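You operate a simulated robot arm through the tools that you are given. There is no shell and no other tool. Be economical: measure what you need, move in short steps, check, and stop when the job is done.

You are at the controls of a simulated two-armed robot. One attempt, no reset.

## Task
Take the pin in the numbered bores and put it on the white plaque on the island bench. Take the mini cheese with the black label and leave it on the packing bench. Take the marker block that says "2 WEEKS" from the press bench and leave it on the grey pad. Put one of the orange mini cheeses from the island bench on the squeezer bench. Pick up the filter marked used with one hand, pass it to the other hand and put it on the scale. Take the mini cheese marked one and put it on the lamp box. Any order will do.

It is judged by the outcome, as a careful person would: the job done as asked, and still so three seconds after it is handed in. It fails if anything else is knocked over, pushed out of place, dropped, spilled or broken.

## Robot
Two 7-joint arms with two-finger parallel grippers on one trunk, on a base that drives. Base frame: it is fixed to the floor where the robot stands at the start and does not move with it; the origin is under the middle of the robot, x ahead of it, y to its left, z up; the surface under the hand at the start is at about z = 0.85. Readings come in m, rad, newtons and seconds.
The left shoulder is at the start at [0.048, 0.101, 1.085], the right one opposite. With the tool pointing down near the work surface each hand reaches from about 0.24 to 0.54 m from the robot's upright axis, wherever it stands, measured 20 degrees to its own side. Places, roughly: filter marked used [-1.5, 1, 1]; grey pad (22x24 cm) [2.12, 1.92, 0.88]; lamp box (16x16 cm) [-3.66, 3.68, 0.88]; marker block [0.5, 0.75, 0.75]; mini cheese marked one [-1.5, 1.5, 1]; mini cheese with the black label [0.5, 0.75, 0.75]; orange mini cheese [-1, 0.25, 1]; packing bench [2.3, 1.4, 0.9]; pin in the numbered bores [0.5, 0, 1]; plaque [-1.25, 1.5, 1]; scale (18x18 cm) [-3.14, 3.66, 0.92]; squeezer bench [0.4, -1.1, 0.8]. Payload 2.4 kg a hand.
The tool frame of a hand sits at the grasp point between the pads (the TCP): z along the fingers, y along the line on which they close. The tips reach 0.024 m beyond it. The gripper opens to 0.068 m. The fingers are 0.017 m wide and 0.01 m thick; the gripper's body (0.04 by 0.07 m) begins 0.041 m behind the TCP.
Orientation is that of the tool frame in the base frame, as a unit quaternion [x, y, z, w]. With the fingers straight down and closing along the base's y, the tool's x points along the base's -x, its y along +y and its z along -z.

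## Interface
- The arms move only by the tool play_rows. It takes "left_series", "right_series" or both (then of equal length, played together; a hand with none holds still); each is a list of rows, each a list of 7 numbers: the shift along the tool's x, y, z in mm, then the turn, a rotation vector about the tool's x, y, z in rad, then the opening in per cent of the stroke, from 0 (shut) to 100 (fully open). In form: [[dx, dy, dz, wx, wy, wz, grip], ...]. A call has 1 to 20 rows; each row is the pose to reach, as a shift and turn from the pose commanded when the call began, along the tool's axes at that moment. A row lasts 0.2 s, in which the tool goes at most 0.05 m and 0.15 rad; a call with a longer step from one row to the next is refused whole, and so is a gripper value outside its range. Where a pose cannot be reached the arm comes as near as it can. A force on the tool above 40 N (or 10 N above the force at the start of the call, whichever is more), or a blocked arm, ends the call early, and 0.2 s more pass. The fingers move at their own pace (about 0.072 m/s each) and stop on an object; they squeeze with about 43 N. The grip force told is the motor's: it shows also when the fingers shut on nothing. Time passes only in rows, and 0.2 s behind the last, so rows that repeat a pose let the fingers close. The reply holds the time, the measured pose of the TCP, the force on the tool along the base axes, the opening and the grip force, in the units named above and with some noise, with the torque about the TCP (base axes, N m) and any sound that the robot's microphone picked up, and new pictures: "views" is both (left out), scene, wrist or none (wrist: the cameras of the hands that moved).
- Cameras (640 x 400 px; columns grow to the right, rows downward): "scene" is now at [0.135, 0.0232, 1.2581]; the picture's right is [0.23, -0.97, 0.00], its down [-0.44, -0.11, -0.89] and it looks along [0.87, 0.21, -0.46] (base axes); focal length 296 px, centre (320, 200). "left" rides on the left gripper at [0.084, -0.011, -0.075] in its tool frame; the picture's right is [0.13, 0.99, 0.00], its down [-0.60, 0.08, -0.79] and it looks along [-0.79, 0.10, 0.61] (tool axes); focal length 251 px, centre (320, 200). "right" rides on the right gripper at [0.084, 0.011, -0.075] in its tool frame; the picture's right is [-0.13, 0.99, 0.00], its down [-0.60, -0.08, -0.79] and it looks along [-0.79, -0.10, 0.61] (tool axes); focal length 251 px, centre (320, 200). There is no depth. A picture from a camera that has moved, and an enlarged one, comes with that camera's place and axes in the base frame and with its lens.
- slide_trunk(by): slides the trunk up (or, below 0, down) by that many m; the arms and the scene camera ride with it, the base frame stays. It gives what a move gives, with no picture.
- steer(legs): drives the robot by 1 to 6 legs, each [ahead, left, turn to the left] in m, m and rad, along the robot's own axes; the way and the turn of a leg run together, so that a leg with both is an arc; at most 1.5 m and 3.142 rad a leg. The arms and the cameras ride along, it lands a little off, and it stops where it bumps. It gives what a move gives, and a new picture of the scene camera.
- head_to(pan, tilt): turns the head with the scene camera to pan (to the left, within 1.501 rad either way) and tilt (down, from -0.506 to 1.204), counted from straight ahead of the robot. It gives what a move gives, and a new picture of the scene camera.
- zoom(camera, box): a new picture of the part [left, top, right, bottom] of that camera's present view, enlarged. The clock stands still meanwhile.
- job_done(): hands the job in; it is judged then, once.

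Work in short steps. Places have to be worked out from the pictures, the camera data and where the tool is seen: move nearer, look again, correct. Check each grasp and each placing, and mend what went wrong. You have 196 turns and 260 pictures in all, those below and enlarged ones among them. Open the grippers and draw the arms clear of the work before you hand the job in, unless the task says otherwise; then end with one line.

The tools are called after "Request:" as a command line: name --argument value ..., lists and objects as JSON in quotes. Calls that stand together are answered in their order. play_rows: Moves the arms, as the interface text tells. Its arguments: {"type":"object","properties":{"left_series":{"type":"array","items":{"type":"array","items":{"type":"number"}}},"right_series":{"type":"array","items":{"type":"array","items":{"type":"number"}}},"views":{"type":"string","enum":["both","scene","wrist","none"]}},"required":[]} The other tools are called the same way: slide_trunk (by) slides the trunk up or down; steer (legs) drives the base; head_to (pan, tilt) turns the head that bears the scene camera; zoom (camera, box) takes an enlarged picture of a part of a camera's view; job_done () hands the job in.

At the start:

```text
time_s: 0.0
left_tool_pos: [0.3337, 0.2644, 1.1344]
left_orientation: [0.0, 1.0, 0.0, 0.0]
left_force: [-0.3, -0.1, 0.1]
left_moment: [0.04, 0.02, 0.0]
left_grip_width: 0.0683
left_finger_force: 0.1
right_tool_pos: [0.3809, -0.0018, 1.1318]
right_orientation: [0.0, 1.0, 0.0, 0.0]
right_force: [0.0, 0.1, -0.7]
right_moment: [-0.04, -0.02, -0.01]
right_grip_width: 0.0683
right_finger_force: 0.1
trunk travel left (down, up): [-0.3, 0.55]
robot x, y, heading: [0.0006, 0.0003, -0.001]
head pan, tilt: [0.236, 0.473]
```

scene: 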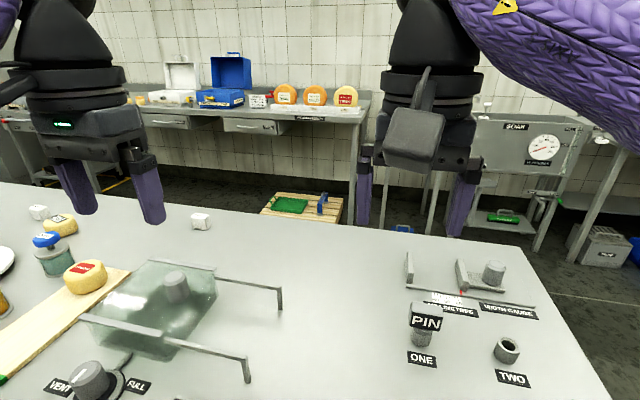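
right: 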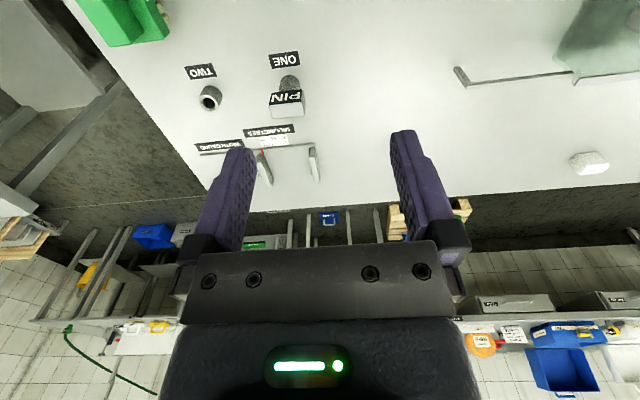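
left: 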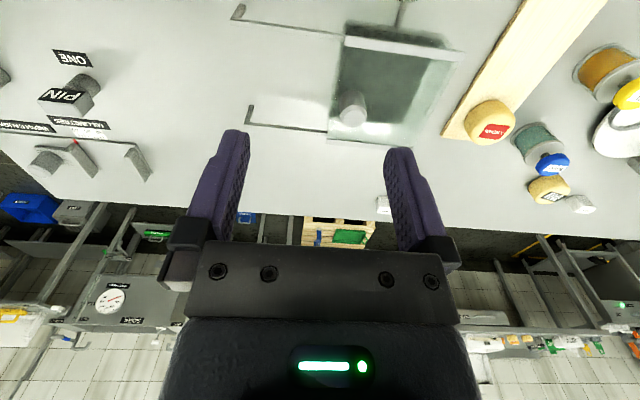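

The press bench is ahead with the pin in bore ONE. I look at details of the bench first.

Request:
zoom --camera "scene" --box '[380, 240, 560, 400]'

Request:
head_to --pan 0.9 --tilt 0.6

```text
2.50 times, centred on (470, 320) of scene
camera zoom: at [0.135, 0.0232, 1.2581], right [0.23, -0.97, 0.0], down [-0.44, -0.11, -0.89], along [0.87, 0.21, -0.46], focal length 739 px, centre (-55, -100)
```

zoom: 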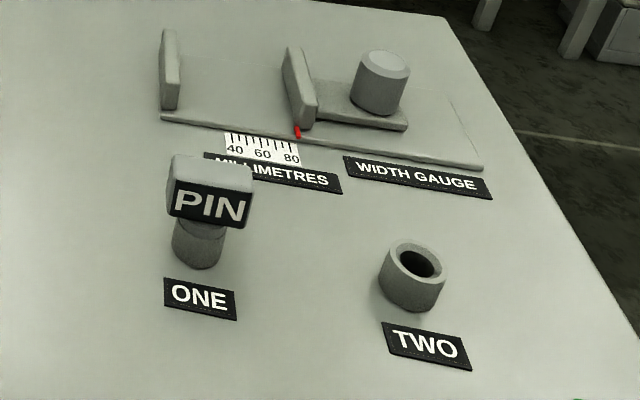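

```text
time_s: 1.0
left_tool_pos: [0.333, 0.265, 1.1349]
left_orientation: [0.0, 1.0, 0.0, 0.0]
left_force: [-0.1, 0.1, 0.3]
left_moment: [-0.03, -0.05, 0.0]
left_grip_width: 0.0679
left_finger_force: 0.0
right_tool_pos: [0.3828, -0.003, 1.1331]
right_orientation: [0.0, 1.0, 0.0, 0.0]
right_force: [0.0, -0.3, 0.0]
right_moment: [-0.01, 0.0, -0.01]
right_grip_width: 0.0681
right_finger_force: 0.0
trunk travel left (down, up): [-0.3, 0.55]
robot x, y, heading: [-0.0013, -0.0025, -0.0]
head pan, tilt: [0.901, 0.6]
camera scene: at [0.1009, 0.0712, 1.2467], right [0.78, -0.62, 0.0], down [-0.35, -0.44, -0.82], along [0.51, 0.65, -0.57], focal length 296 px, centre (320, 200)
```

scene: 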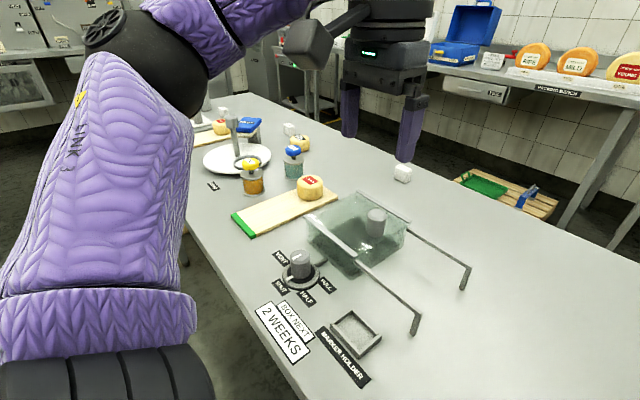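

Several white blocks and cheeses lie on the bench. I zoom in to read them.

Request:
zoom --camera "scene" --box '[190, 90, 420, 240]'

Request:
zoom --camera "scene" --box '[240, 180, 420, 400]'

Request:
zoom --camera "left" --box '[360, 0, 640, 220]'

```text
2.67 times, centred on (305, 165) of scene
camera zoom: at [0.1009, 0.0712, 1.2467], right [0.78, -0.62, 0.0], down [-0.35, -0.44, -0.82], along [0.51, 0.65, -0.57], focal length 789 px, centre (360, 293)
```

zoom: 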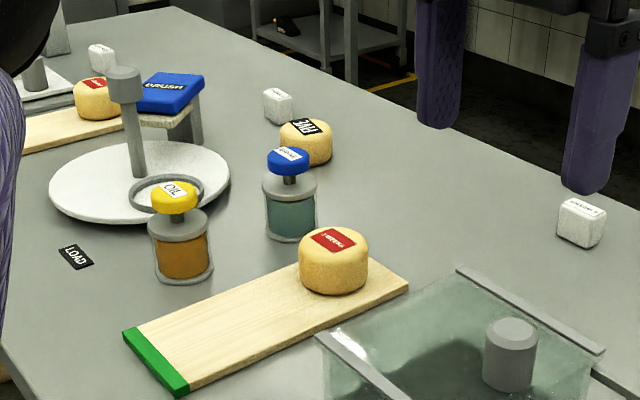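

```text
1.82 times, centred on (330, 290) of scene
camera zoom: at [0.1009, 0.0712, 1.2467], right [0.78, -0.62, 0.0], down [-0.35, -0.44, -0.82], along [0.51, 0.65, -0.57], focal length 538 px, centre (302, 36)
```

zoom: 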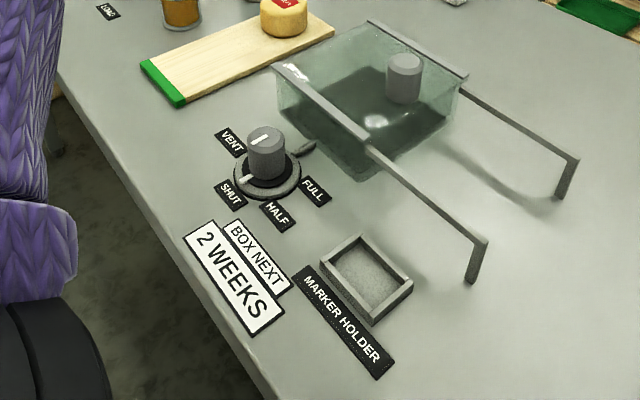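

```text
1.82 times, centred on (500, 110) of left
camera zoom: at [0.2482, 0.2538, 1.2105], right [-0.13, 0.99, 0.0], down [0.6, 0.08, 0.79], along [0.79, 0.1, -0.61], focal length 457 px, centre (-7, 364)
```

zoom: 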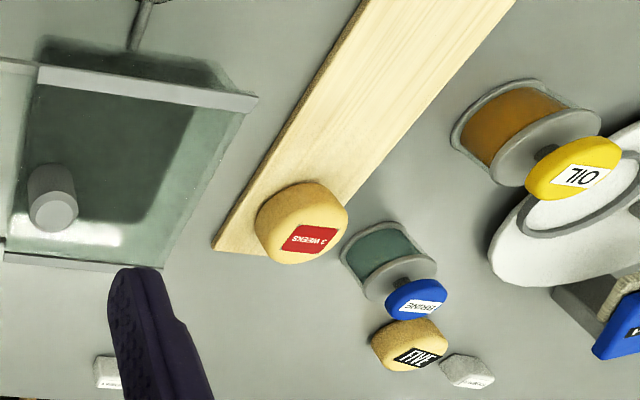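

The black-label cheese is "FIVE", near (0.56, 0.75); block candidates are nearby. I begin with the pin at about (0.467, -0.054): right hand moves above it.

Request:
play_rows --right_series '[[-30, -18, 20, 0, 0, 0, 100], [-60, -36, 40, 0, 0, 0, 100], [-86, -52, 80, 0, 0, 0, 100], [-86, -52, 80, 0, 0, 0, 100]]' --views "wrist"

Request:
head_to --pan -0.1 --tilt 0.75

```text
refused: row 3 steps farther than a row can; nothing moved
```

```text
time_s: 2.3
left_tool_pos: [0.3331, 0.264, 1.1343]
left_orientation: [0.0, 1.0, 0.0, 0.0]
left_force: [0.2, 0.4, -0.1]
left_moment: [0.03, 0.0, 0.01]
left_grip_width: 0.0679
left_finger_force: 0.0
right_tool_pos: [0.3807, -0.0018, 1.1333]
right_orientation: [-0.001, 1.0, 0.0, 0.0]
right_force: [-0.2, 0.4, 0.5]
right_moment: [-0.03, 0.02, 0.01]
right_grip_width: 0.068
right_finger_force: 0.1
trunk travel left (down, up): [-0.3, 0.55]
robot x, y, heading: [0.0003, -0.0021, -0.0]
head pan, tilt: [-0.099, 0.75]
camera scene: at [0.1285, -0.0062, 1.2338], right [-0.1, -1.0, 0.0], down [-0.68, 0.07, -0.73], along [0.73, -0.07, -0.68], focal length 296 px, centre (320, 200)
```

scene: 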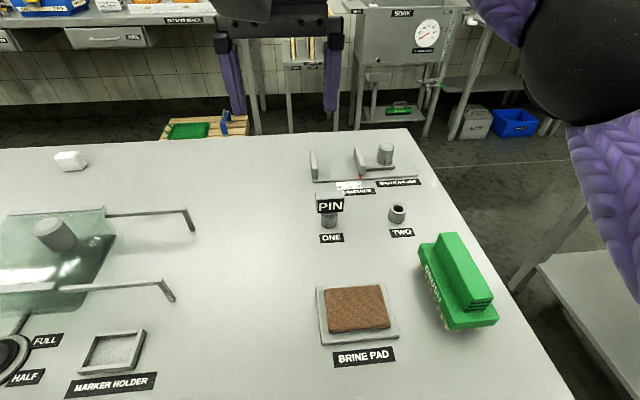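

Pin confirmed at about (0.475,-0.056). I repeat the move with smaller steps.

Request:
play_rows --right_series '[[-23, -13, 10, 0, 0, 0, 100], [-46, -26, 25, 0, 0, 0, 100], [-70, -40, 45, 0, 0, 0, 100], [-92, -53, 75, 0, 0, 0, 100], [-92, -53, 95, 0, 0, 0, 100]]' --views "both"

```text
time_s: 3.5
left_tool_pos: [0.3336, 0.2639, 1.1342]
left_orientation: [0.0, 1.0, 0.0, 0.0]
left_force: [-0.2, -0.9, 0.6]
left_moment: [0.01, 0.01, 0.02]
left_grip_width: 0.068
left_finger_force: 0.2
right_tool_pos: [0.4725, -0.0543, 1.0372]
right_orientation: [0.0, 1.0, 0.0, 0.0]
right_force: [0.1, 0.0, 0.1]
right_moment: [0.0, 0.01, -0.03]
right_grip_width: 0.0681
right_finger_force: 0.1
trunk travel left (down, up): [-0.3, 0.55]
robot x, y, heading: [0.0007, -0.0002, -0.002]
head pan, tilt: [-0.099, 0.75]
camera scene: at [0.1286, -0.0064, 1.2338], right [-0.1, -1.0, 0.0], down [-0.68, 0.07, -0.73], along [0.73, -0.07, -0.68], focal length 296 px, centre (320, 200)
camera right: at [0.3892, -0.0438, 1.1123], right [0.13, 0.99, 0.0], down [0.6, -0.08, 0.79], along [0.79, -0.1, -0.61], focal length 251 px, centre (320, 200)
```

scene: 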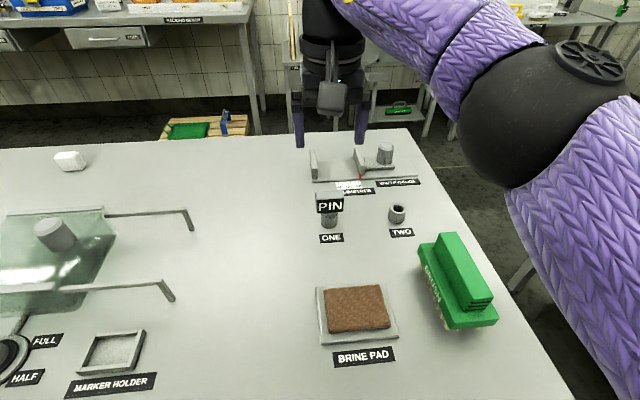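
right: 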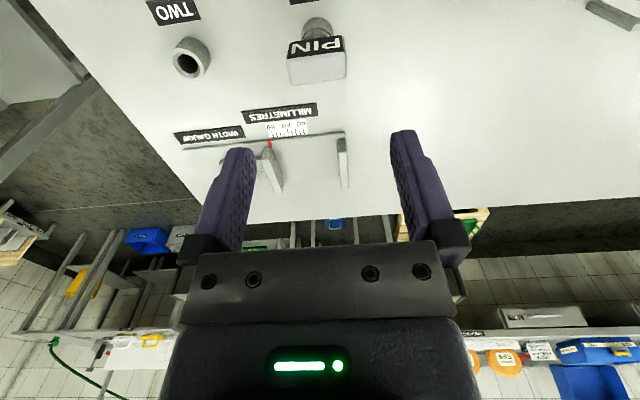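

Cap centre is about (0.481,-0.057), top z≈0.917, width 44 mm. I descend to just above and look.

Request:
play_rows --right_series '[[-5, -2, 35, 0, 0, 0, 100], [-9, -3, 70, 0, 0, 0, 100], [-9, -3, 100, 0, 0, 0, 100], [-9, -3, 100, 0, 0, 0, 100]]' --views "both"

```text
time_s: 4.5
left_tool_pos: [0.3331, 0.2642, 1.1337]
left_orientation: [0.0, 1.0, 0.0, -0.001]
left_force: [-0.6, 0.5, -0.3]
left_moment: [0.0, 0.0, -0.02]
left_grip_width: 0.0678
left_finger_force: 0.1
right_tool_pos: [0.4817, -0.0579, 0.9358]
right_orientation: [-0.001, 1.0, 0.0, 0.0]
right_force: [-0.3, -0.3, 0.4]
right_moment: [-0.01, -0.01, 0.03]
right_grip_width: 0.0679
right_finger_force: 0.0
trunk travel left (down, up): [-0.3, 0.55]
robot x, y, heading: [-0.0023, -0.0002, 0.004]
head pan, tilt: [-0.099, 0.75]
camera scene: at [0.1285, -0.0064, 1.2338], right [-0.1, -1.0, 0.0], down [-0.68, 0.07, -0.73], along [0.73, -0.07, -0.68], focal length 296 px, centre (320, 200)
camera right: at [0.3988, -0.047, 1.0114], right [0.13, 0.99, 0.0], down [0.6, -0.08, 0.79], along [0.79, -0.1, -0.61], focal length 251 px, centre (320, 200)
```

scene: 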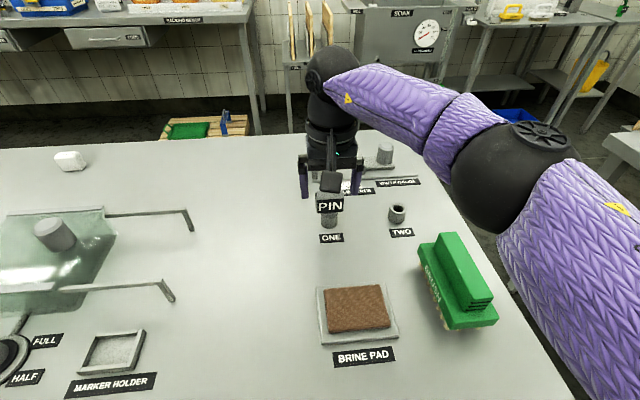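
right: 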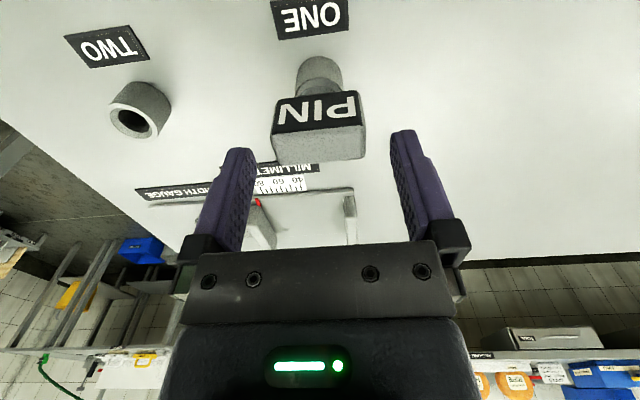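

Fingers straddle the cap. I descend 32 mm, 4 mm back, and close.

Request:
play_rows --right_series '[[4, 0, 16, 0, 0, 0, 100], [4, 0, 32, 0, 0, 0, 100], [4, 0, 32, 0, 0, 0, 40], [4, 0, 32, 0, 0, 0, 20], [4, 0, 32, 0, 0, 0, 20]]' --views "both"

```text
time_s: 5.7
left_tool_pos: [0.334, 0.2646, 1.1342]
left_orientation: [0.0, 1.0, -0.001, 0.0]
left_force: [0.2, -0.4, 0.5]
left_moment: [-0.01, 0.03, -0.02]
left_grip_width: 0.0681
left_finger_force: 0.0
right_tool_pos: [0.4779, -0.0585, 0.9041]
right_orientation: [0.0, 1.0, 0.0, 0.0]
right_force: [-0.2, 0.6, -0.3]
right_moment: [-0.01, 0.0, 0.01]
right_grip_width: 0.0455
right_finger_force: 42.9
trunk travel left (down, up): [-0.3, 0.55]
robot x, y, heading: [0.0021, -0.0008, 0.002]
head pan, tilt: [-0.099, 0.75]
camera scene: at [0.1285, -0.0063, 1.2338], right [-0.1, -1.0, 0.0], down [-0.68, 0.07, -0.73], along [0.73, -0.07, -0.68], focal length 296 px, centre (320, 200)
camera right: at [0.3954, -0.0471, 0.9802], right [0.13, 0.99, 0.0], down [0.6, -0.08, 0.79], along [0.79, -0.1, -0.61], focal length 251 px, centre (320, 200)
```

scene: 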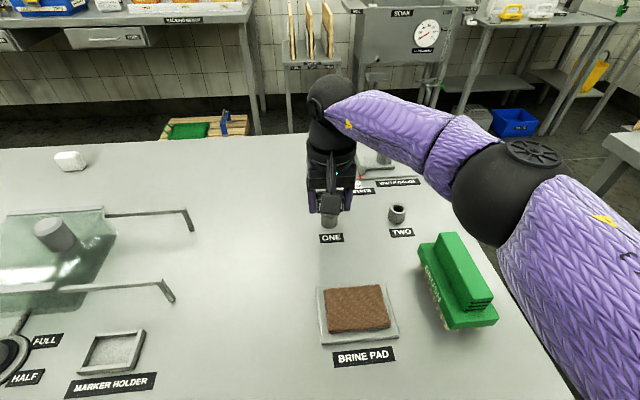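
right: 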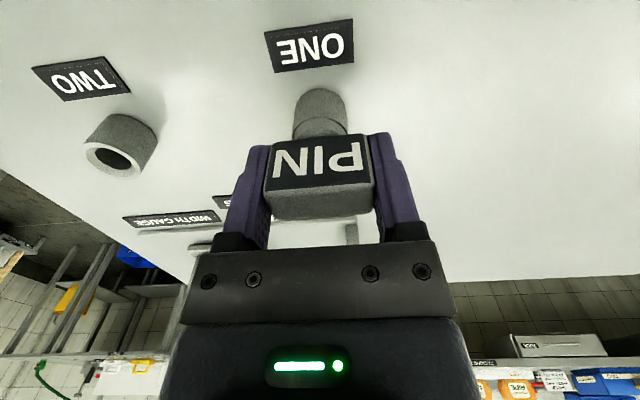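

Gripped (45 mm, 43 N). I lift straight up, watching the force.

Request:
play_rows --right_series '[[0, 0, -15, 0, 0, 0, 20], [0, 0, -40, 0, 0, 0, 20], [0, 0, -70, 0, 0, 0, 20], [0, 0, -105, 0, 0, 0, 20], [0, 0, -140, 0, 0, 0, 20], [0, 0, -180, 0, 0, 0, 20]]' --views "both"

```text
time_s: 7.1
left_tool_pos: [0.3309, 0.2635, 1.1345]
left_orientation: [0.001, 1.0, 0.0, 0.0]
left_force: [0.4, -0.3, 1.3]
left_moment: [-0.02, -0.01, -0.05]
left_grip_width: 0.0676
left_finger_force: 0.1
right_tool_pos: [0.4637, -0.0549, 1.0858]
right_orientation: [0.0, 1.0, 0.0, -0.001]
right_force: [0.3, -0.7, -0.2]
right_moment: [0.02, 0.01, -0.01]
right_grip_width: 0.0451
right_finger_force: 43.0
right hand out of reach, approached as far as the arm can: row 6
trunk travel left (down, up): [-0.3, 0.55]
robot x, y, heading: [0.0015, 0.0003, -0.001]
head pan, tilt: [-0.099, 0.75]
camera scene: at [0.1281, -0.0068, 1.2339], right [-0.1, -0.99, 0.0], down [-0.68, 0.07, -0.73], along [0.73, -0.07, -0.68], focal length 296 px, centre (320, 200)
camera right: at [0.3802, -0.0428, 1.1612], right [0.13, 0.99, 0.0], down [0.61, -0.08, 0.79], along [0.79, -0.1, -0.61], focal length 251 px, centre (320, 200)
```

scene: 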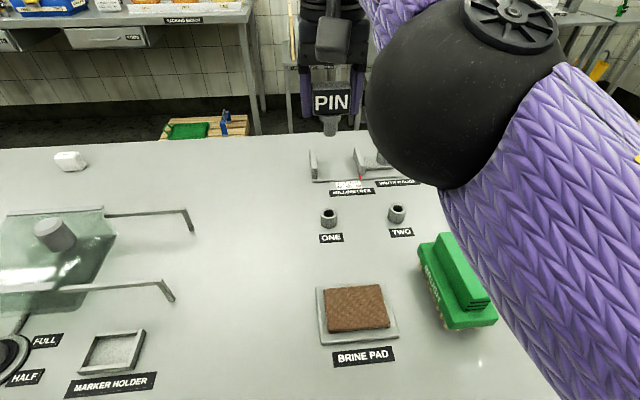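
right: 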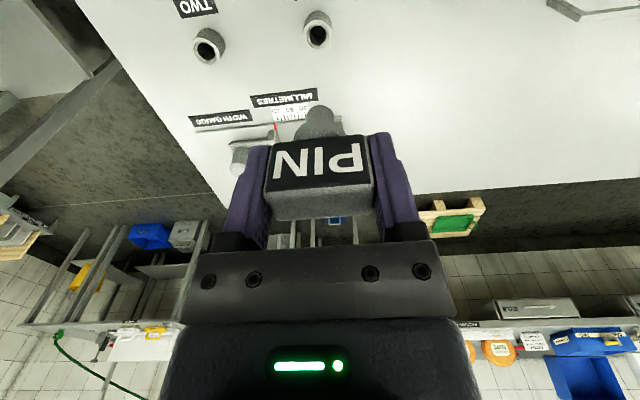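

Pin is free. I pull the hand back toward the body and look left to find the island.

Request:
play_rows --right_series '[[45, -10, 0, 0, 0, 0, 20], [90, -20, 0, 0, 0, 0, 20], [130, -40, 0, 0, 0, 0, 20]]' --views "none"

Request:
head_to --pan 1.5 --tilt 0.3

```text
time_s: 7.9
left_tool_pos: [0.333, 0.2643, 1.1355]
left_orientation: [0.0, 1.0, 0.0, 0.0]
left_force: [0.7, 0.6, 0.0]
left_moment: [-0.02, -0.03, 0.01]
left_grip_width: 0.0681
left_finger_force: 0.0
right_tool_pos: [0.4597, -0.0542, 1.0967]
right_orientation: [0.0, 1.0, 0.0, -0.001]
right_force: [0.5, -0.3, 0.5]
right_moment: [0.01, 0.01, -0.02]
right_grip_width: 0.0451
right_finger_force: 43.2
right hand out of reach, approached as far as the arm can: row 1, 2, 3
trunk travel left (down, up): [-0.3, 0.55]
robot x, y, heading: [-0.0035, -0.0011, -0.002]
head pan, tilt: [-0.099, 0.75]
```

```text
time_s: 9.6
left_tool_pos: [0.3333, 0.2636, 1.1344]
left_orientation: [0.0, 1.0, 0.0, 0.0]
left_force: [0.6, -0.1, 0.2]
left_moment: [-0.02, -0.01, -0.01]
left_grip_width: 0.0679
left_finger_force: 0.1
right_tool_pos: [0.4604, -0.055, 1.096]
right_orientation: [0.0, 1.0, 0.0, 0.0]
right_force: [0.3, 0.5, 0.0]
right_moment: [-0.03, -0.01, -0.05]
right_grip_width: 0.0452
right_finger_force: 42.8
trunk travel left (down, up): [-0.3, 0.55]
robot x, y, heading: [0.0009, 0.0008, -0.001]
head pan, tilt: [1.499, 0.3]
camera scene: at [0.0528, 0.0951, 1.2742], right [1.0, -0.07, 0.0], down [-0.02, -0.3, -0.96], along [0.07, 0.95, -0.3], focal length 296 px, centre (320, 200)
```

scene: 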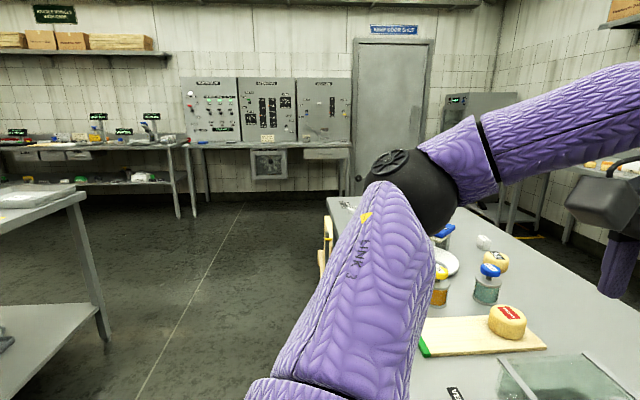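

The retract was out of reach at that height; I lower slightly while retracting, then turn around to face the island.

Request:
play_rows --right_series '[[15, 0, 30, 0, 0, 0, 20], [45, -5, 40, 0, 0, 0, 20], [85, -15, 40, 0, 0, 0, 20]]' --views "none"

Request:
head_to --pan 0.0 --tilt 0.45

Request:
steer --legs '[[-0.3, 0, 0], [0, 0, 3.1]]'

```text
time_s: 10.4
left_tool_pos: [0.3326, 0.2648, 1.1351]
left_orientation: [0.0, 1.0, -0.002, -0.001]
left_force: [0.2, -0.2, -0.1]
left_moment: [0.01, 0.02, -0.05]
left_grip_width: 0.068
left_finger_force: 0.1
right_tool_pos: [0.3755, -0.0693, 1.058]
right_orientation: [0.001, 1.0, 0.0, 0.0]
right_force: [-0.3, 0.5, 0.0]
right_moment: [0.02, -0.02, 0.01]
right_grip_width: 0.0456
right_finger_force: 43.5
trunk travel left (down, up): [-0.3, 0.55]
robot x, y, heading: [0.0009, 0.0003, 0.0]
head pan, tilt: [1.499, 0.3]
```

```text
time_s: 12.0
left_tool_pos: [0.3336, 0.2631, 1.1355]
left_orientation: [-0.001, 1.0, -0.001, 0.0]
left_force: [-0.1, 0.0, -0.1]
left_moment: [-0.01, -0.01, -0.01]
left_grip_width: 0.068
left_finger_force: 0.2
right_tool_pos: [0.3765, -0.0695, 1.0594]
right_orientation: [0.0, 1.0, 0.0, 0.0]
right_force: [-0.1, 0.1, -0.2]
right_moment: [0.02, -0.03, 0.02]
right_grip_width: 0.0449
right_finger_force: 42.7
trunk travel left (down, up): [-0.3, 0.55]
robot x, y, heading: [0.0013, -0.0008, 0.006]
head pan, tilt: [0.0, 0.45]
camera scene: at [0.1379, 0.0019, 1.2603], right [0.0, -1.0, 0.0], down [-0.44, 0.0, -0.9], along [0.9, 0.0, -0.44], focal length 296 px, centre (320, 200)
```

scene: 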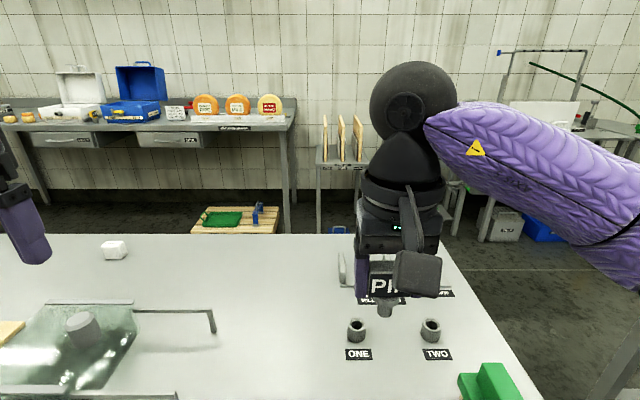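

```text
time_s: 21.3
left_tool_pos: [-0.6421, -0.2507, 1.1358]
left_orientation: [1.0, -0.019, 0.0, 0.0]
left_force: [0.4, -0.2, 1.1]
left_moment: [0.03, 0.02, -0.01]
left_grip_width: 0.0681
left_finger_force: 0.0
right_tool_pos: [-0.673, 0.0846, 1.0588]
right_orientation: [1.0, -0.019, 0.0, 0.0]
right_force: [0.1, -1.1, -1.1]
right_moment: [-0.01, -0.02, 0.02]
right_grip_width: 0.0453
right_finger_force: 42.7
trunk travel left (down, up): [-0.3, 0.55]
robot x, y, heading: [-0.3004, 0.0015, 3.107]
head pan, tilt: [0.0, 0.45]
camera scene: at [-0.443, 0.0068, 1.2603], right [0.04, 1.0, 0.0], down [0.44, -0.02, -0.9], along [-0.9, 0.04, -0.44], focal length 296 px, centre (320, 200)
```

scene: 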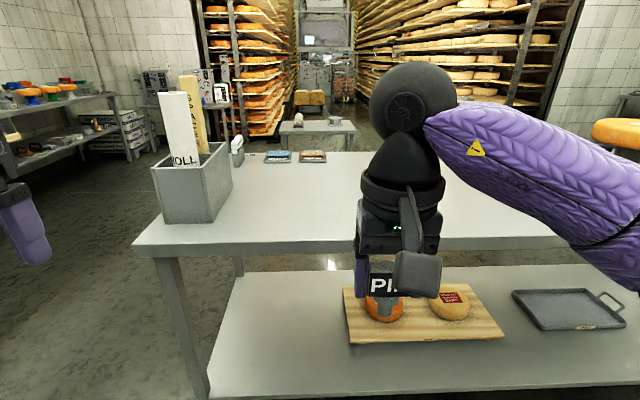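

The island top edge is at x≈-1.04; items are also on its lower shelf. I pan right to see the rest of the island.

Request:
head_to --pan -0.75 --tilt 0.35

Request:
head_to --pan -1.4 --tilt 0.35

```text
time_s: 22.4
left_tool_pos: [-0.6428, -0.2501, 1.1345]
left_orientation: [1.0, -0.019, 0.001, 0.0]
left_force: [0.1, -1.0, -0.2]
left_moment: [0.0, -0.03, 0.01]
left_grip_width: 0.068
left_finger_force: 0.1
right_tool_pos: [-0.6727, 0.0833, 1.0579]
right_orientation: [1.0, -0.019, 0.001, 0.0]
right_force: [0.6, 0.1, 0.1]
right_moment: [0.01, 0.03, -0.02]
right_grip_width: 0.0453
right_finger_force: 43.1
trunk travel left (down, up): [-0.3, 0.55]
robot x, y, heading: [-0.2969, -0.0003, 3.107]
head pan, tilt: [-0.75, 0.351]
camera scene: at [-0.4167, 0.0693, 1.2695], right [0.71, 0.7, 0.0], down [0.24, -0.24, -0.94], along [-0.66, 0.67, -0.34], focal length 296 px, centre (320, 200)
```

scene: 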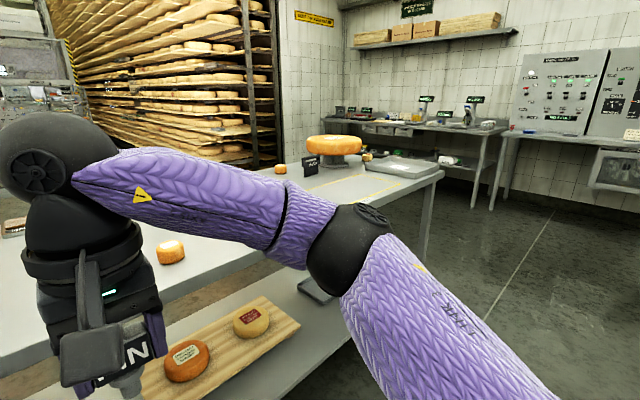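

```text
time_s: 23.4
left_tool_pos: [-0.6414, -0.2519, 1.1338]
left_orientation: [1.0, -0.02, 0.0, 0.0]
left_force: [-0.1, 0.5, -0.3]
left_moment: [-0.03, 0.0, 0.01]
left_grip_width: 0.0682
left_finger_force: 0.1
right_tool_pos: [-0.6722, 0.083, 1.0596]
right_orientation: [1.0, -0.019, 0.0, 0.0]
right_force: [-0.2, -0.6, -0.9]
right_moment: [0.03, 0.0, 0.02]
right_grip_width: 0.0452
right_finger_force: 43.1
trunk travel left (down, up): [-0.3, 0.55]
robot x, y, heading: [-0.299, -0.0025, 3.099]
head pan, tilt: [-1.4, 0.351]
camera scene: at [-0.3634, 0.0955, 1.2695], right [0.99, 0.13, 0.0], down [0.05, -0.34, -0.94], along [-0.12, 0.93, -0.34], focal length 296 px, centre (320, 200)
```

scene: 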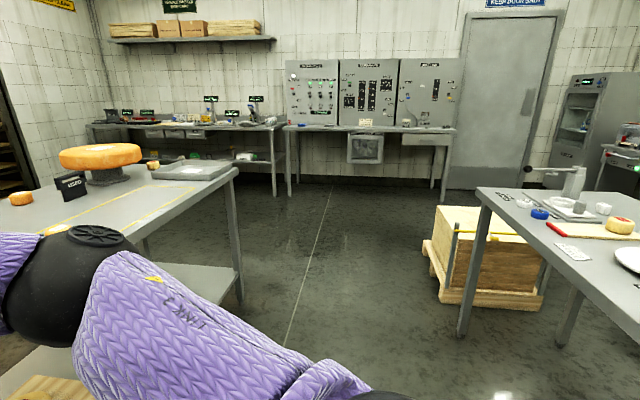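

I drive along the island (+y) for a view of its top.

Request:
steer --legs '[[0, -0.7, 0.035]]'

Request:
head_to --pan 0.2 --tilt 0.45

Request:
head_to --pan -0.6 --tilt 0.4

```text
time_s: 27.2
left_tool_pos: [-0.6188, 0.4174, 1.135]
left_orientation: [1.0, 0.001, 0.0, 0.0]
left_force: [-0.2, -0.5, -0.8]
left_moment: [-0.03, -0.03, -0.01]
left_grip_width: 0.0679
left_finger_force: 0.0
right_tool_pos: [-0.663, 0.7517, 1.0585]
right_orientation: [1.0, 0.001, 0.0, 0.0]
right_force: [-0.7, -1.0, -0.5]
right_moment: [0.03, 0.04, 0.0]
right_grip_width: 0.0454
right_finger_force: 42.5
trunk travel left (down, up): [-0.3, 0.55]
robot x, y, heading: [-0.2888, 0.6815, -3.139]
head pan, tilt: [-1.4, 0.351]
camera scene: at [-0.3545, 0.7759, 1.2695], right [0.99, 0.17, 0.0], down [0.06, -0.34, -0.94], along [-0.16, 0.93, -0.34], focal length 296 px, centre (320, 200)
```

scene: 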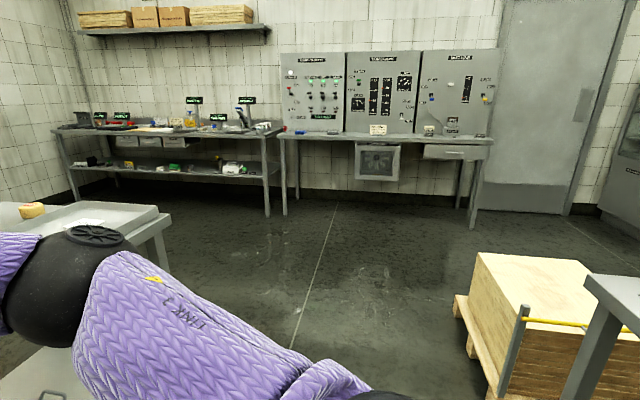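

```text
time_s: 28.8
left_tool_pos: [-0.62, 0.4176, 1.1346]
left_orientation: [1.0, 0.001, 0.0, 0.0]
left_force: [-1.8, -0.3, -0.6]
left_moment: [0.0, 0.04, -0.04]
left_grip_width: 0.0682
left_finger_force: 0.1
right_tool_pos: [-0.6632, 0.7519, 1.0588]
right_orientation: [1.0, 0.0, 0.001, 0.0]
right_force: [0.4, 0.5, -1.3]
right_moment: [0.01, -0.03, -0.01]
right_grip_width: 0.0451
right_finger_force: 43.4
trunk travel left (down, up): [-0.3, 0.55]
robot x, y, heading: [-0.2863, 0.684, -3.139]
head pan, tilt: [0.201, 0.45]
camera scene: at [-0.4285, 0.6656, 1.2603], right [-0.2, 0.98, 0.0], down [0.43, 0.09, -0.9], along [-0.88, -0.18, -0.44], focal length 296 px, centre (320, 200)
```

scene: 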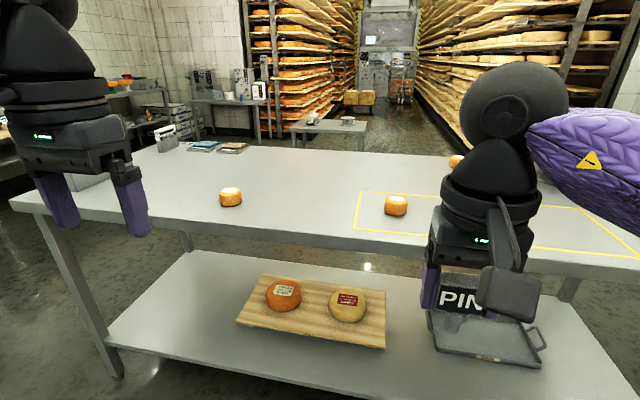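

```text
time_s: 30.0
left_tool_pos: [-0.6189, 0.4177, 1.1336]
left_orientation: [1.0, 0.001, 0.0, 0.0]
left_force: [-0.7, 0.1, -0.4]
left_moment: [-0.01, -0.01, 0.0]
left_grip_width: 0.0684
left_finger_force: 0.1
right_tool_pos: [-0.6624, 0.7525, 1.0589]
right_orientation: [1.0, 0.001, 0.0, -0.001]
right_force: [-0.2, 0.3, -0.7]
right_moment: [-0.03, -0.02, -0.02]
right_grip_width: 0.0454
right_finger_force: 42.9
trunk travel left (down, up): [-0.3, 0.55]
robot x, y, heading: [-0.2883, 0.6819, -3.137]
head pan, tilt: [-0.6, 0.4]
camera scene: at [-0.4151, 0.7361, 1.2649], right [0.56, 0.83, 0.0], down [0.32, -0.22, -0.92], along [-0.76, 0.52, -0.39], focal length 296 px, centre (320, 200)
```

scene: 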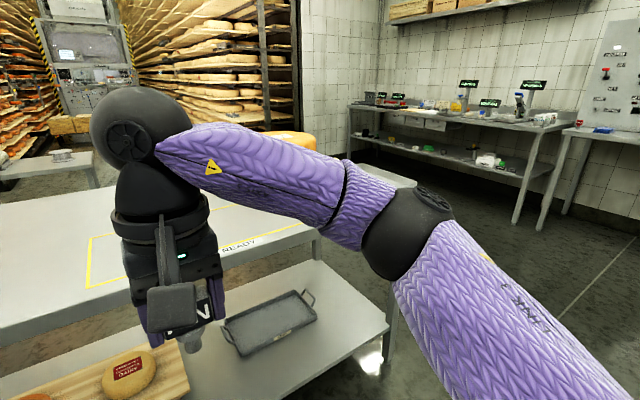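

Orange mini cheeses stand on the island top. I look again with zooms to read labels.

Request:
head_to --pan 0.1 --tilt 0.35

Request:
zoom --camera "scene" --box '[140, 90, 460, 260]'

Request:
zoom --camera "right" --box '[0, 0, 640, 400]'

```text
time_s: 31.0
left_tool_pos: [-0.6193, 0.4186, 1.1348]
left_orientation: [1.0, 0.001, 0.0, 0.0]
left_force: [0.5, -0.2, -0.2]
left_moment: [0.02, 0.0, 0.02]
left_grip_width: 0.0679
left_finger_force: 0.1
right_tool_pos: [-0.6632, 0.7516, 1.0588]
right_orientation: [1.0, 0.001, 0.0, 0.0]
right_force: [0.0, -0.1, 0.1]
right_moment: [-0.02, -0.04, 0.01]
right_grip_width: 0.045
right_finger_force: 43.3
trunk travel left (down, up): [-0.3, 0.55]
robot x, y, heading: [-0.2867, 0.6839, -3.136]
head pan, tilt: [0.099, 0.351]
camera scene: at [-0.4311, 0.6746, 1.2695], right [-0.1, 0.99, 0.0], down [0.34, 0.03, -0.94], along [-0.93, -0.09, -0.34], focal length 296 px, centre (320, 200)
```

scene: 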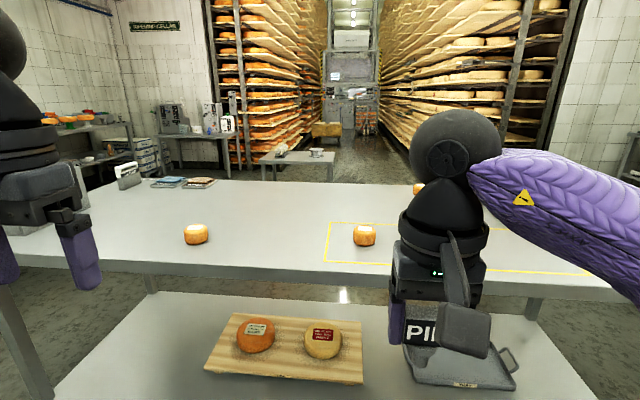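

```text
2.00 times, centred on (300, 175) of scene
camera zoom: at [-0.4311, 0.6746, 1.2695], right [-0.1, 0.99, 0.0], down [0.34, 0.03, -0.94], along [-0.93, -0.09, -0.34], focal length 592 px, centre (360, 250)
```

zoom: 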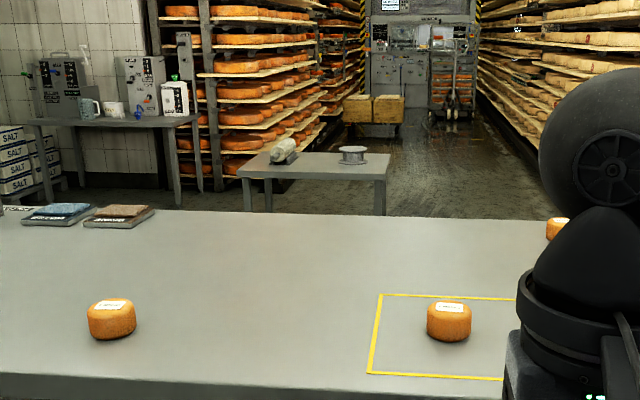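

```text
1.00 times, centred on (320, 200) of right (not enlarged: the box is as wide or as high as the picture)
camera zoom: at [-0.5784, 0.7414, 1.134], right [-0.13, -0.99, 0.0], down [-0.6, 0.08, 0.79], along [-0.79, 0.1, -0.61], focal length 251 px, centre (320, 200)
```

zoom: 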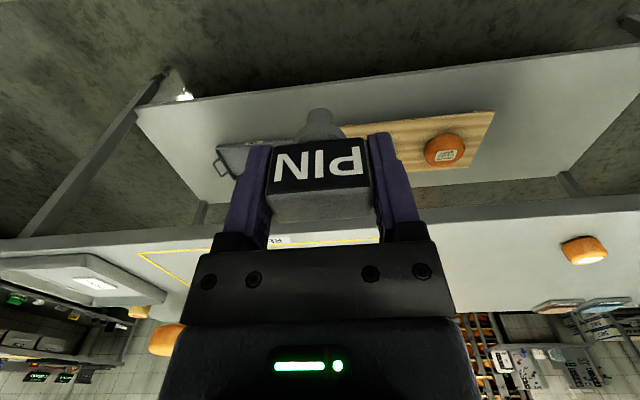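

I drive on to y≈1.3 to see the far end of the island.

Request:
steer --legs '[[0, -0.65, 0]]'

Request:
zoom --camera "scene" --box '[0, 140, 420, 300]'

Request:
head_to --pan -0.45 --tilt 0.5

```text
time_s: 34.6
left_tool_pos: [-0.6199, 1.0697, 1.1347]
left_orientation: [1.0, -0.002, 0.0, 0.0]
left_force: [0.4, 0.7, -0.5]
left_moment: [0.02, 0.02, 0.01]
left_grip_width: 0.0681
left_finger_force: 0.1
right_tool_pos: [-0.6615, 1.4034, 1.0595]
right_orientation: [1.0, -0.001, 0.0, 0.0]
right_force: [-0.4, -0.1, -0.5]
right_moment: [-0.04, 0.0, -0.02]
right_grip_width: 0.0453
right_finger_force: 43.1
trunk travel left (down, up): [-0.3, 0.55]
robot x, y, heading: [-0.2875, 1.3325, 3.138]
head pan, tilt: [0.099, 0.351]
camera scene: at [-0.4307, 1.3259, 1.2695], right [-0.1, 1.0, 0.0], down [0.34, 0.03, -0.94], along [-0.93, -0.09, -0.34], focal length 296 px, centre (320, 200)
```

scene: 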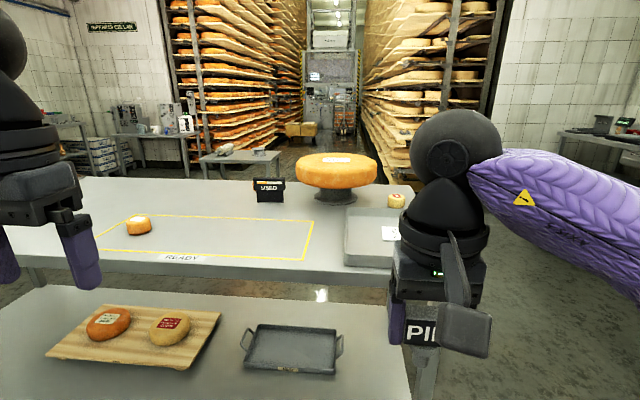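

```text
1.52 times, centred on (210, 220) of scene
camera zoom: at [-0.4307, 1.3259, 1.2695], right [-0.1, 1.0, 0.0], down [0.34, 0.03, -0.94], along [-0.93, -0.09, -0.34], focal length 451 px, centre (488, 170)
```

zoom: 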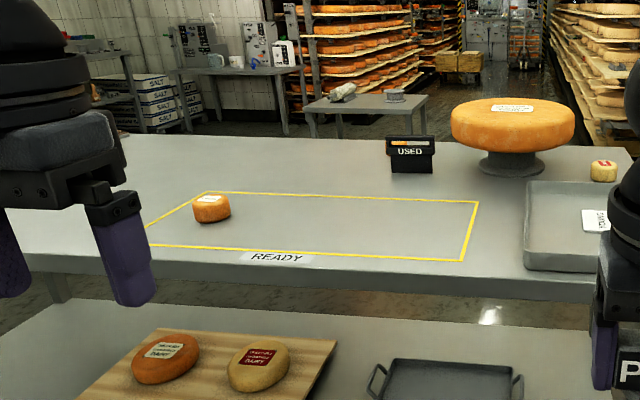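

```text
time_s: 35.6
left_tool_pos: [-0.6197, 1.0699, 1.1348]
left_orientation: [1.0, -0.002, 0.0, 0.0]
left_force: [0.5, -0.6, 0.4]
left_moment: [-0.01, -0.02, -0.05]
left_grip_width: 0.0679
left_finger_force: 0.1
right_tool_pos: [-0.6623, 1.4032, 1.0586]
right_orientation: [1.0, -0.002, 0.0, 0.0]
right_force: [-0.5, -0.1, -1.1]
right_moment: [0.01, -0.01, -0.02]
right_grip_width: 0.0455
right_finger_force: 42.9
trunk travel left (down, up): [-0.3, 0.55]
robot x, y, heading: [-0.2866, 1.3349, 3.139]
head pan, tilt: [-0.45, 0.499]
camera scene: at [-0.4198, 1.3745, 1.2558], right [0.44, 0.9, 0.0], down [0.43, -0.21, -0.88], along [-0.79, 0.38, -0.48], focal length 296 px, centre (320, 200)
```

scene: 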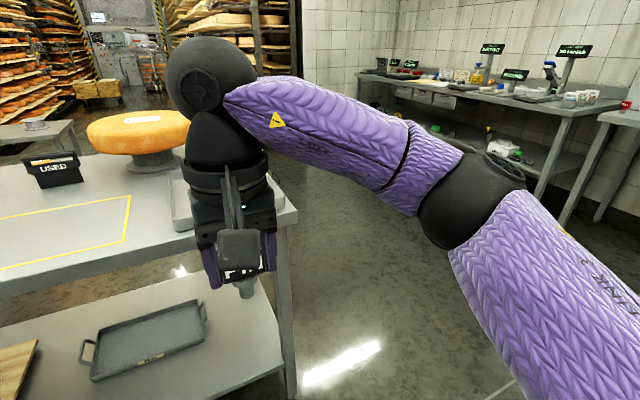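

The filter marked USED is at about (-1.53,1.01), the white plaque in a tray at about (-1.28,1.46). I drive ahead in two small legs toward the island.

Request:
steer --legs '[[0.3, 0, 0], [0.18, 0, 0]]'

Request:
head_to --pan -0.1 --tilt 0.6

Request:
zoom --camera "right" --box '[0, 0, 640, 400]'

```text
time_s: 38.8
left_tool_pos: [-1.0994, 1.0682, 1.1342]
left_orientation: [1.0, 0.001, -0.001, 0.0]
left_force: [-0.6, -0.1, 0.2]
left_moment: [-0.03, -0.03, 0.01]
left_grip_width: 0.0677
left_finger_force: 0.0
right_tool_pos: [-1.1443, 1.4029, 1.0585]
right_orientation: [1.0, 0.001, 0.001, 0.0]
right_force: [-0.3, 0.3, -0.8]
right_moment: [-0.05, -0.02, 0.0]
right_grip_width: 0.0451
right_finger_force: 43.5
trunk travel left (down, up): [-0.3, 0.55]
robot x, y, heading: [-0.7681, 1.3338, -3.141]
head pan, tilt: [-0.45, 0.499]
camera scene: at [-0.901, 1.3741, 1.2557], right [0.43, 0.9, 0.0], down [0.43, -0.21, -0.88], along [-0.79, 0.38, -0.48], focal length 296 px, centre (320, 200)
```

scene: 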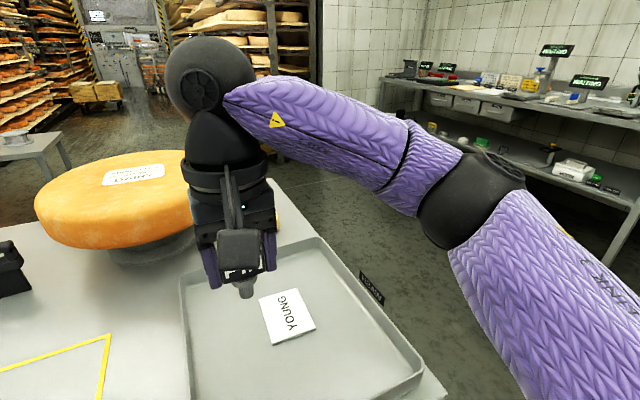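

```text
time_s: 39.6
left_tool_pos: [-1.0993, 1.0688, 1.1344]
left_orientation: [1.0, 0.001, 0.0, 0.001]
left_force: [0.1, -0.6, -0.3]
left_moment: [-0.01, 0.01, -0.06]
left_grip_width: 0.0681
left_finger_force: 0.0
right_tool_pos: [-1.1435, 1.4024, 1.0586]
right_orientation: [1.0, 0.0, 0.0, 0.001]
right_force: [-0.8, -0.2, -0.6]
right_moment: [0.03, 0.0, 0.01]
right_grip_width: 0.0451
right_finger_force: 42.8
trunk travel left (down, up): [-0.3, 0.55]
robot x, y, heading: [-0.7675, 1.3291, -3.14]
head pan, tilt: [-0.099, 0.6]
camera scene: at [-0.9066, 1.3434, 1.2467], right [0.1, 1.0, 0.0], down [0.56, -0.06, -0.83], along [-0.82, 0.08, -0.56], focal length 296 px, centre (320, 200)
```

scene: 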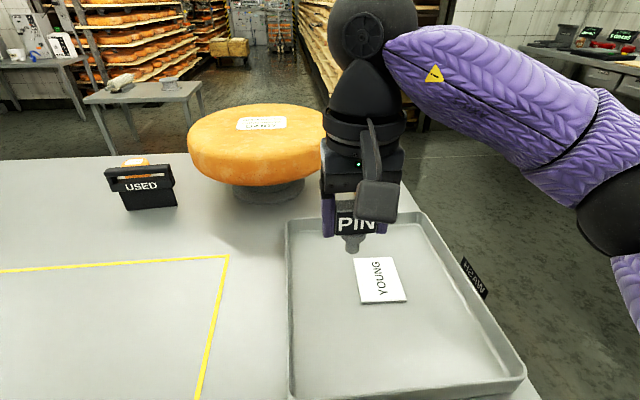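

```text
1.00 times, centred on (320, 200) of right (not enlarged: the box is as wide or as high as the picture)
camera zoom: at [-1.0585, 1.3922, 1.1339], right [-0.13, -0.99, 0.0], down [-0.6, 0.08, 0.79], along [-0.79, 0.1, -0.61], focal length 251 px, centre (320, 200)
```

zoom: 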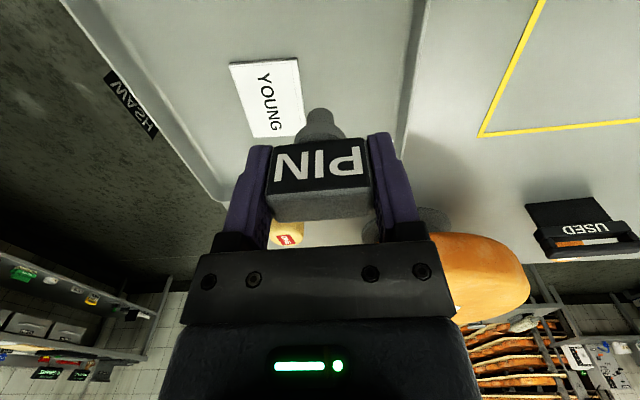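

The "YOUNG" plaque centre is about (-1.235,1.474), ~9 cm deep by 6.5 cm wide. I'll lay the pin along it: move over and tilt the tool forward about 1.2 rad.

Request:
play_rows --right_series '[[-18, -18, 12, 0, -0.14, 0, 20], [-36, -36, 25, 0, -0.28, 0, 20], [-54, -54, 38, 0, -0.42, 0, 20], [-65, -66, 50, 0, -0.56, 0, 20], [-68, -71, 62, 0, -0.7, 0, 20], [-68, -71, 75, 0, -0.84, 0, 20], [-68, -71, 88, 0, -0.98, 0, 20], [-68, -71, 98, 0, -1.1, 0, 20], [-68, -71, 108, 0, -1.2, 0, 20]]' --views "both"

```text
time_s: 41.6
left_tool_pos: [-1.0986, 1.0674, 1.1358]
left_orientation: [1.0, 0.0, 0.0, 0.0]
left_force: [-0.4, 0.1, -0.7]
left_moment: [-0.03, -0.03, 0.02]
left_grip_width: 0.0682
left_finger_force: 0.0
right_tool_pos: [-1.2108, 1.4733, 0.9606]
right_orientation: [0.852, 0.001, -0.524, 0.001]
right_force: [-0.3, -1.1, -0.8]
right_moment: [0.01, 0.04, 0.0]
right_grip_width: 0.045
right_finger_force: 42.7
right hand out of reach, approached as far as the arm can: row 9
trunk travel left (down, up): [-0.3, 0.55]
robot x, y, heading: [-0.7686, 1.3338, -3.139]
head pan, tilt: [-0.099, 0.6]
camera scene: at [-0.9066, 1.3434, 1.2467], right [0.1, 1.0, 0.0], down [0.56, -0.06, -0.82], along [-0.82, 0.08, -0.57], focal length 296 px, centre (320, 200)
camera right: at [-1.1045, 1.4634, 0.92], right [-0.06, -0.99, 0.12], down [0.43, 0.08, 0.9], along [-0.9, 0.1, 0.43], focal length 251 px, centre (320, 200)
```

scene: 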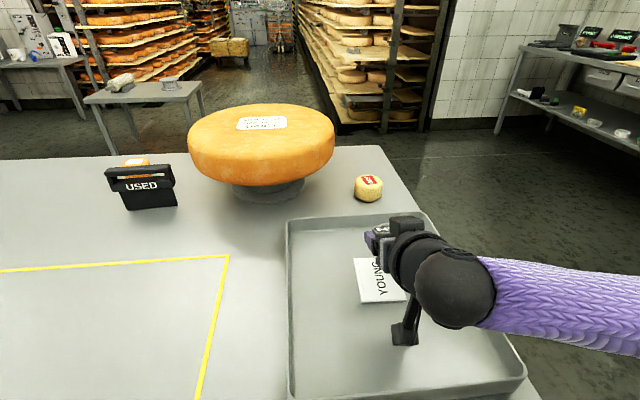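
right: 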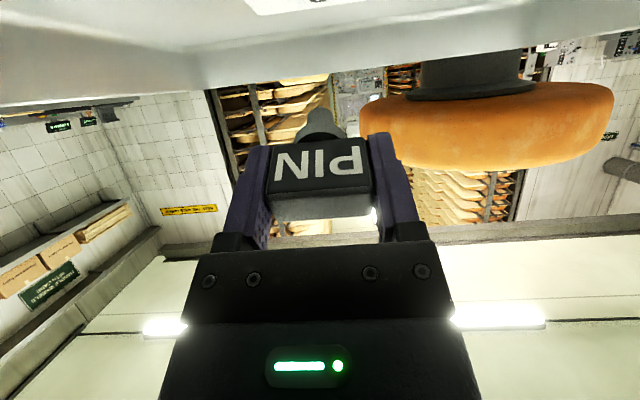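

The camera hangs underneath with this tilt, so I can't lower. I'll go back to vertical, raise, then yaw 90° so the hand tilts from the right with the camera on top.

Request:
play_rows --right_series '[[-6, 0, -3, 0, 0.12, 0, 20], [-12, 0, -6, 0, 0.25, 0, 20], [-18, 0, -9, 0, 0.38, 0, 20], [-24, 0, -12, 0, 0.51, 0, 20], [-30, 0, -15, 0, 0.64, 0, 20], [-36, 0, -18, 0, 0.77, 0, 20], [-45, 0, -22, 0, 0.9, 0, 20], [-50, 0, -25, 0, 1.02, 0, 20], [-54, 0, -27, 0, 1.103, 0, 20]]' --views "none"

Request:
play_rows --right_series '[[-3, -3, 0, 0, 0, 0.14, 20], [-6, -6, 0, 0, 0, 0.28, 20], [-9, -9, 0, 0, 0, 0.42, 20], [-12, -12, 0, 0, 0, 0.56, 20], [-15, -15, 0, 0, 0, 0.7, 20], [-18, -18, 0, 0, 0, 0.84, 20], [-20, -20, 0, 0, 0, 0.98, 20], [-20, -20, 0, 0, 0, 1.12, 20], [-20, -20, 0, 0, 0, 1.26, 20], [-20, -20, 0, 0, 0, 1.4, 20], [-20, -20, 0, 0, 0, 1.54, 20]]' --views "both"

```text
time_s: 43.6
left_tool_pos: [-1.0998, 1.0687, 1.1353]
left_orientation: [1.0, 0.001, 0.0, 0.0]
left_force: [0.0, -0.5, -0.4]
left_moment: [0.04, -0.01, 0.02]
left_grip_width: 0.0679
left_finger_force: 0.0
right_tool_pos: [-1.2114, 1.4722, 1.0216]
right_orientation: [1.0, 0.002, 0.003, 0.0]
right_force: [0.1, 0.9, -1.3]
right_moment: [-0.03, 0.04, -0.01]
right_grip_width: 0.045
right_finger_force: 42.6
trunk travel left (down, up): [-0.3, 0.55]
robot x, y, heading: [-0.7691, 1.3296, -3.143]
head pan, tilt: [-0.099, 0.6]
```

```text
time_s: 46.0
left_tool_pos: [-1.0995, 1.0688, 1.1346]
left_orientation: [1.0, 0.001, 0.0, 0.0]
left_force: [-0.2, 0.2, -1.3]
left_moment: [0.03, -0.01, -0.01]
left_grip_width: 0.0677
left_finger_force: 0.0
right_tool_pos: [-1.2306, 1.4935, 1.0201]
right_orientation: [0.718, -0.696, 0.001, -0.001]
right_force: [0.9, 0.1, 0.5]
right_moment: [0.03, 0.0, -0.01]
right_grip_width: 0.0447
right_finger_force: 43.3
trunk travel left (down, up): [-0.3, 0.55]
robot x, y, heading: [-0.7661, 1.3326, -3.141]
head pan, tilt: [-0.099, 0.6]
camera scene: at [-0.9066, 1.3433, 1.2467], right [0.1, 1.0, 0.0], down [0.56, -0.06, -0.82], along [-0.82, 0.08, -0.57], focal length 296 px, centre (320, 200)
camera right: at [-1.239, 1.4097, 1.0955], right [-0.99, 0.1, 0.0], down [0.06, 0.61, 0.79], along [0.08, 0.79, -0.61], focal length 251 px, centre (320, 200)
```

scene: 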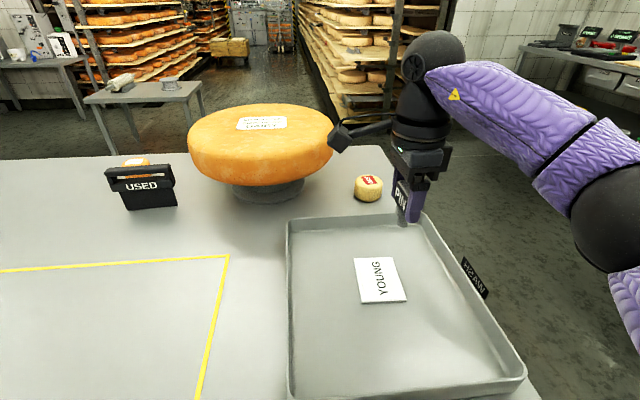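
right: 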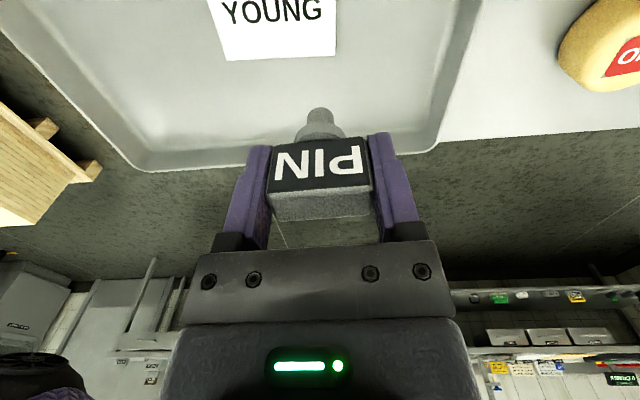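

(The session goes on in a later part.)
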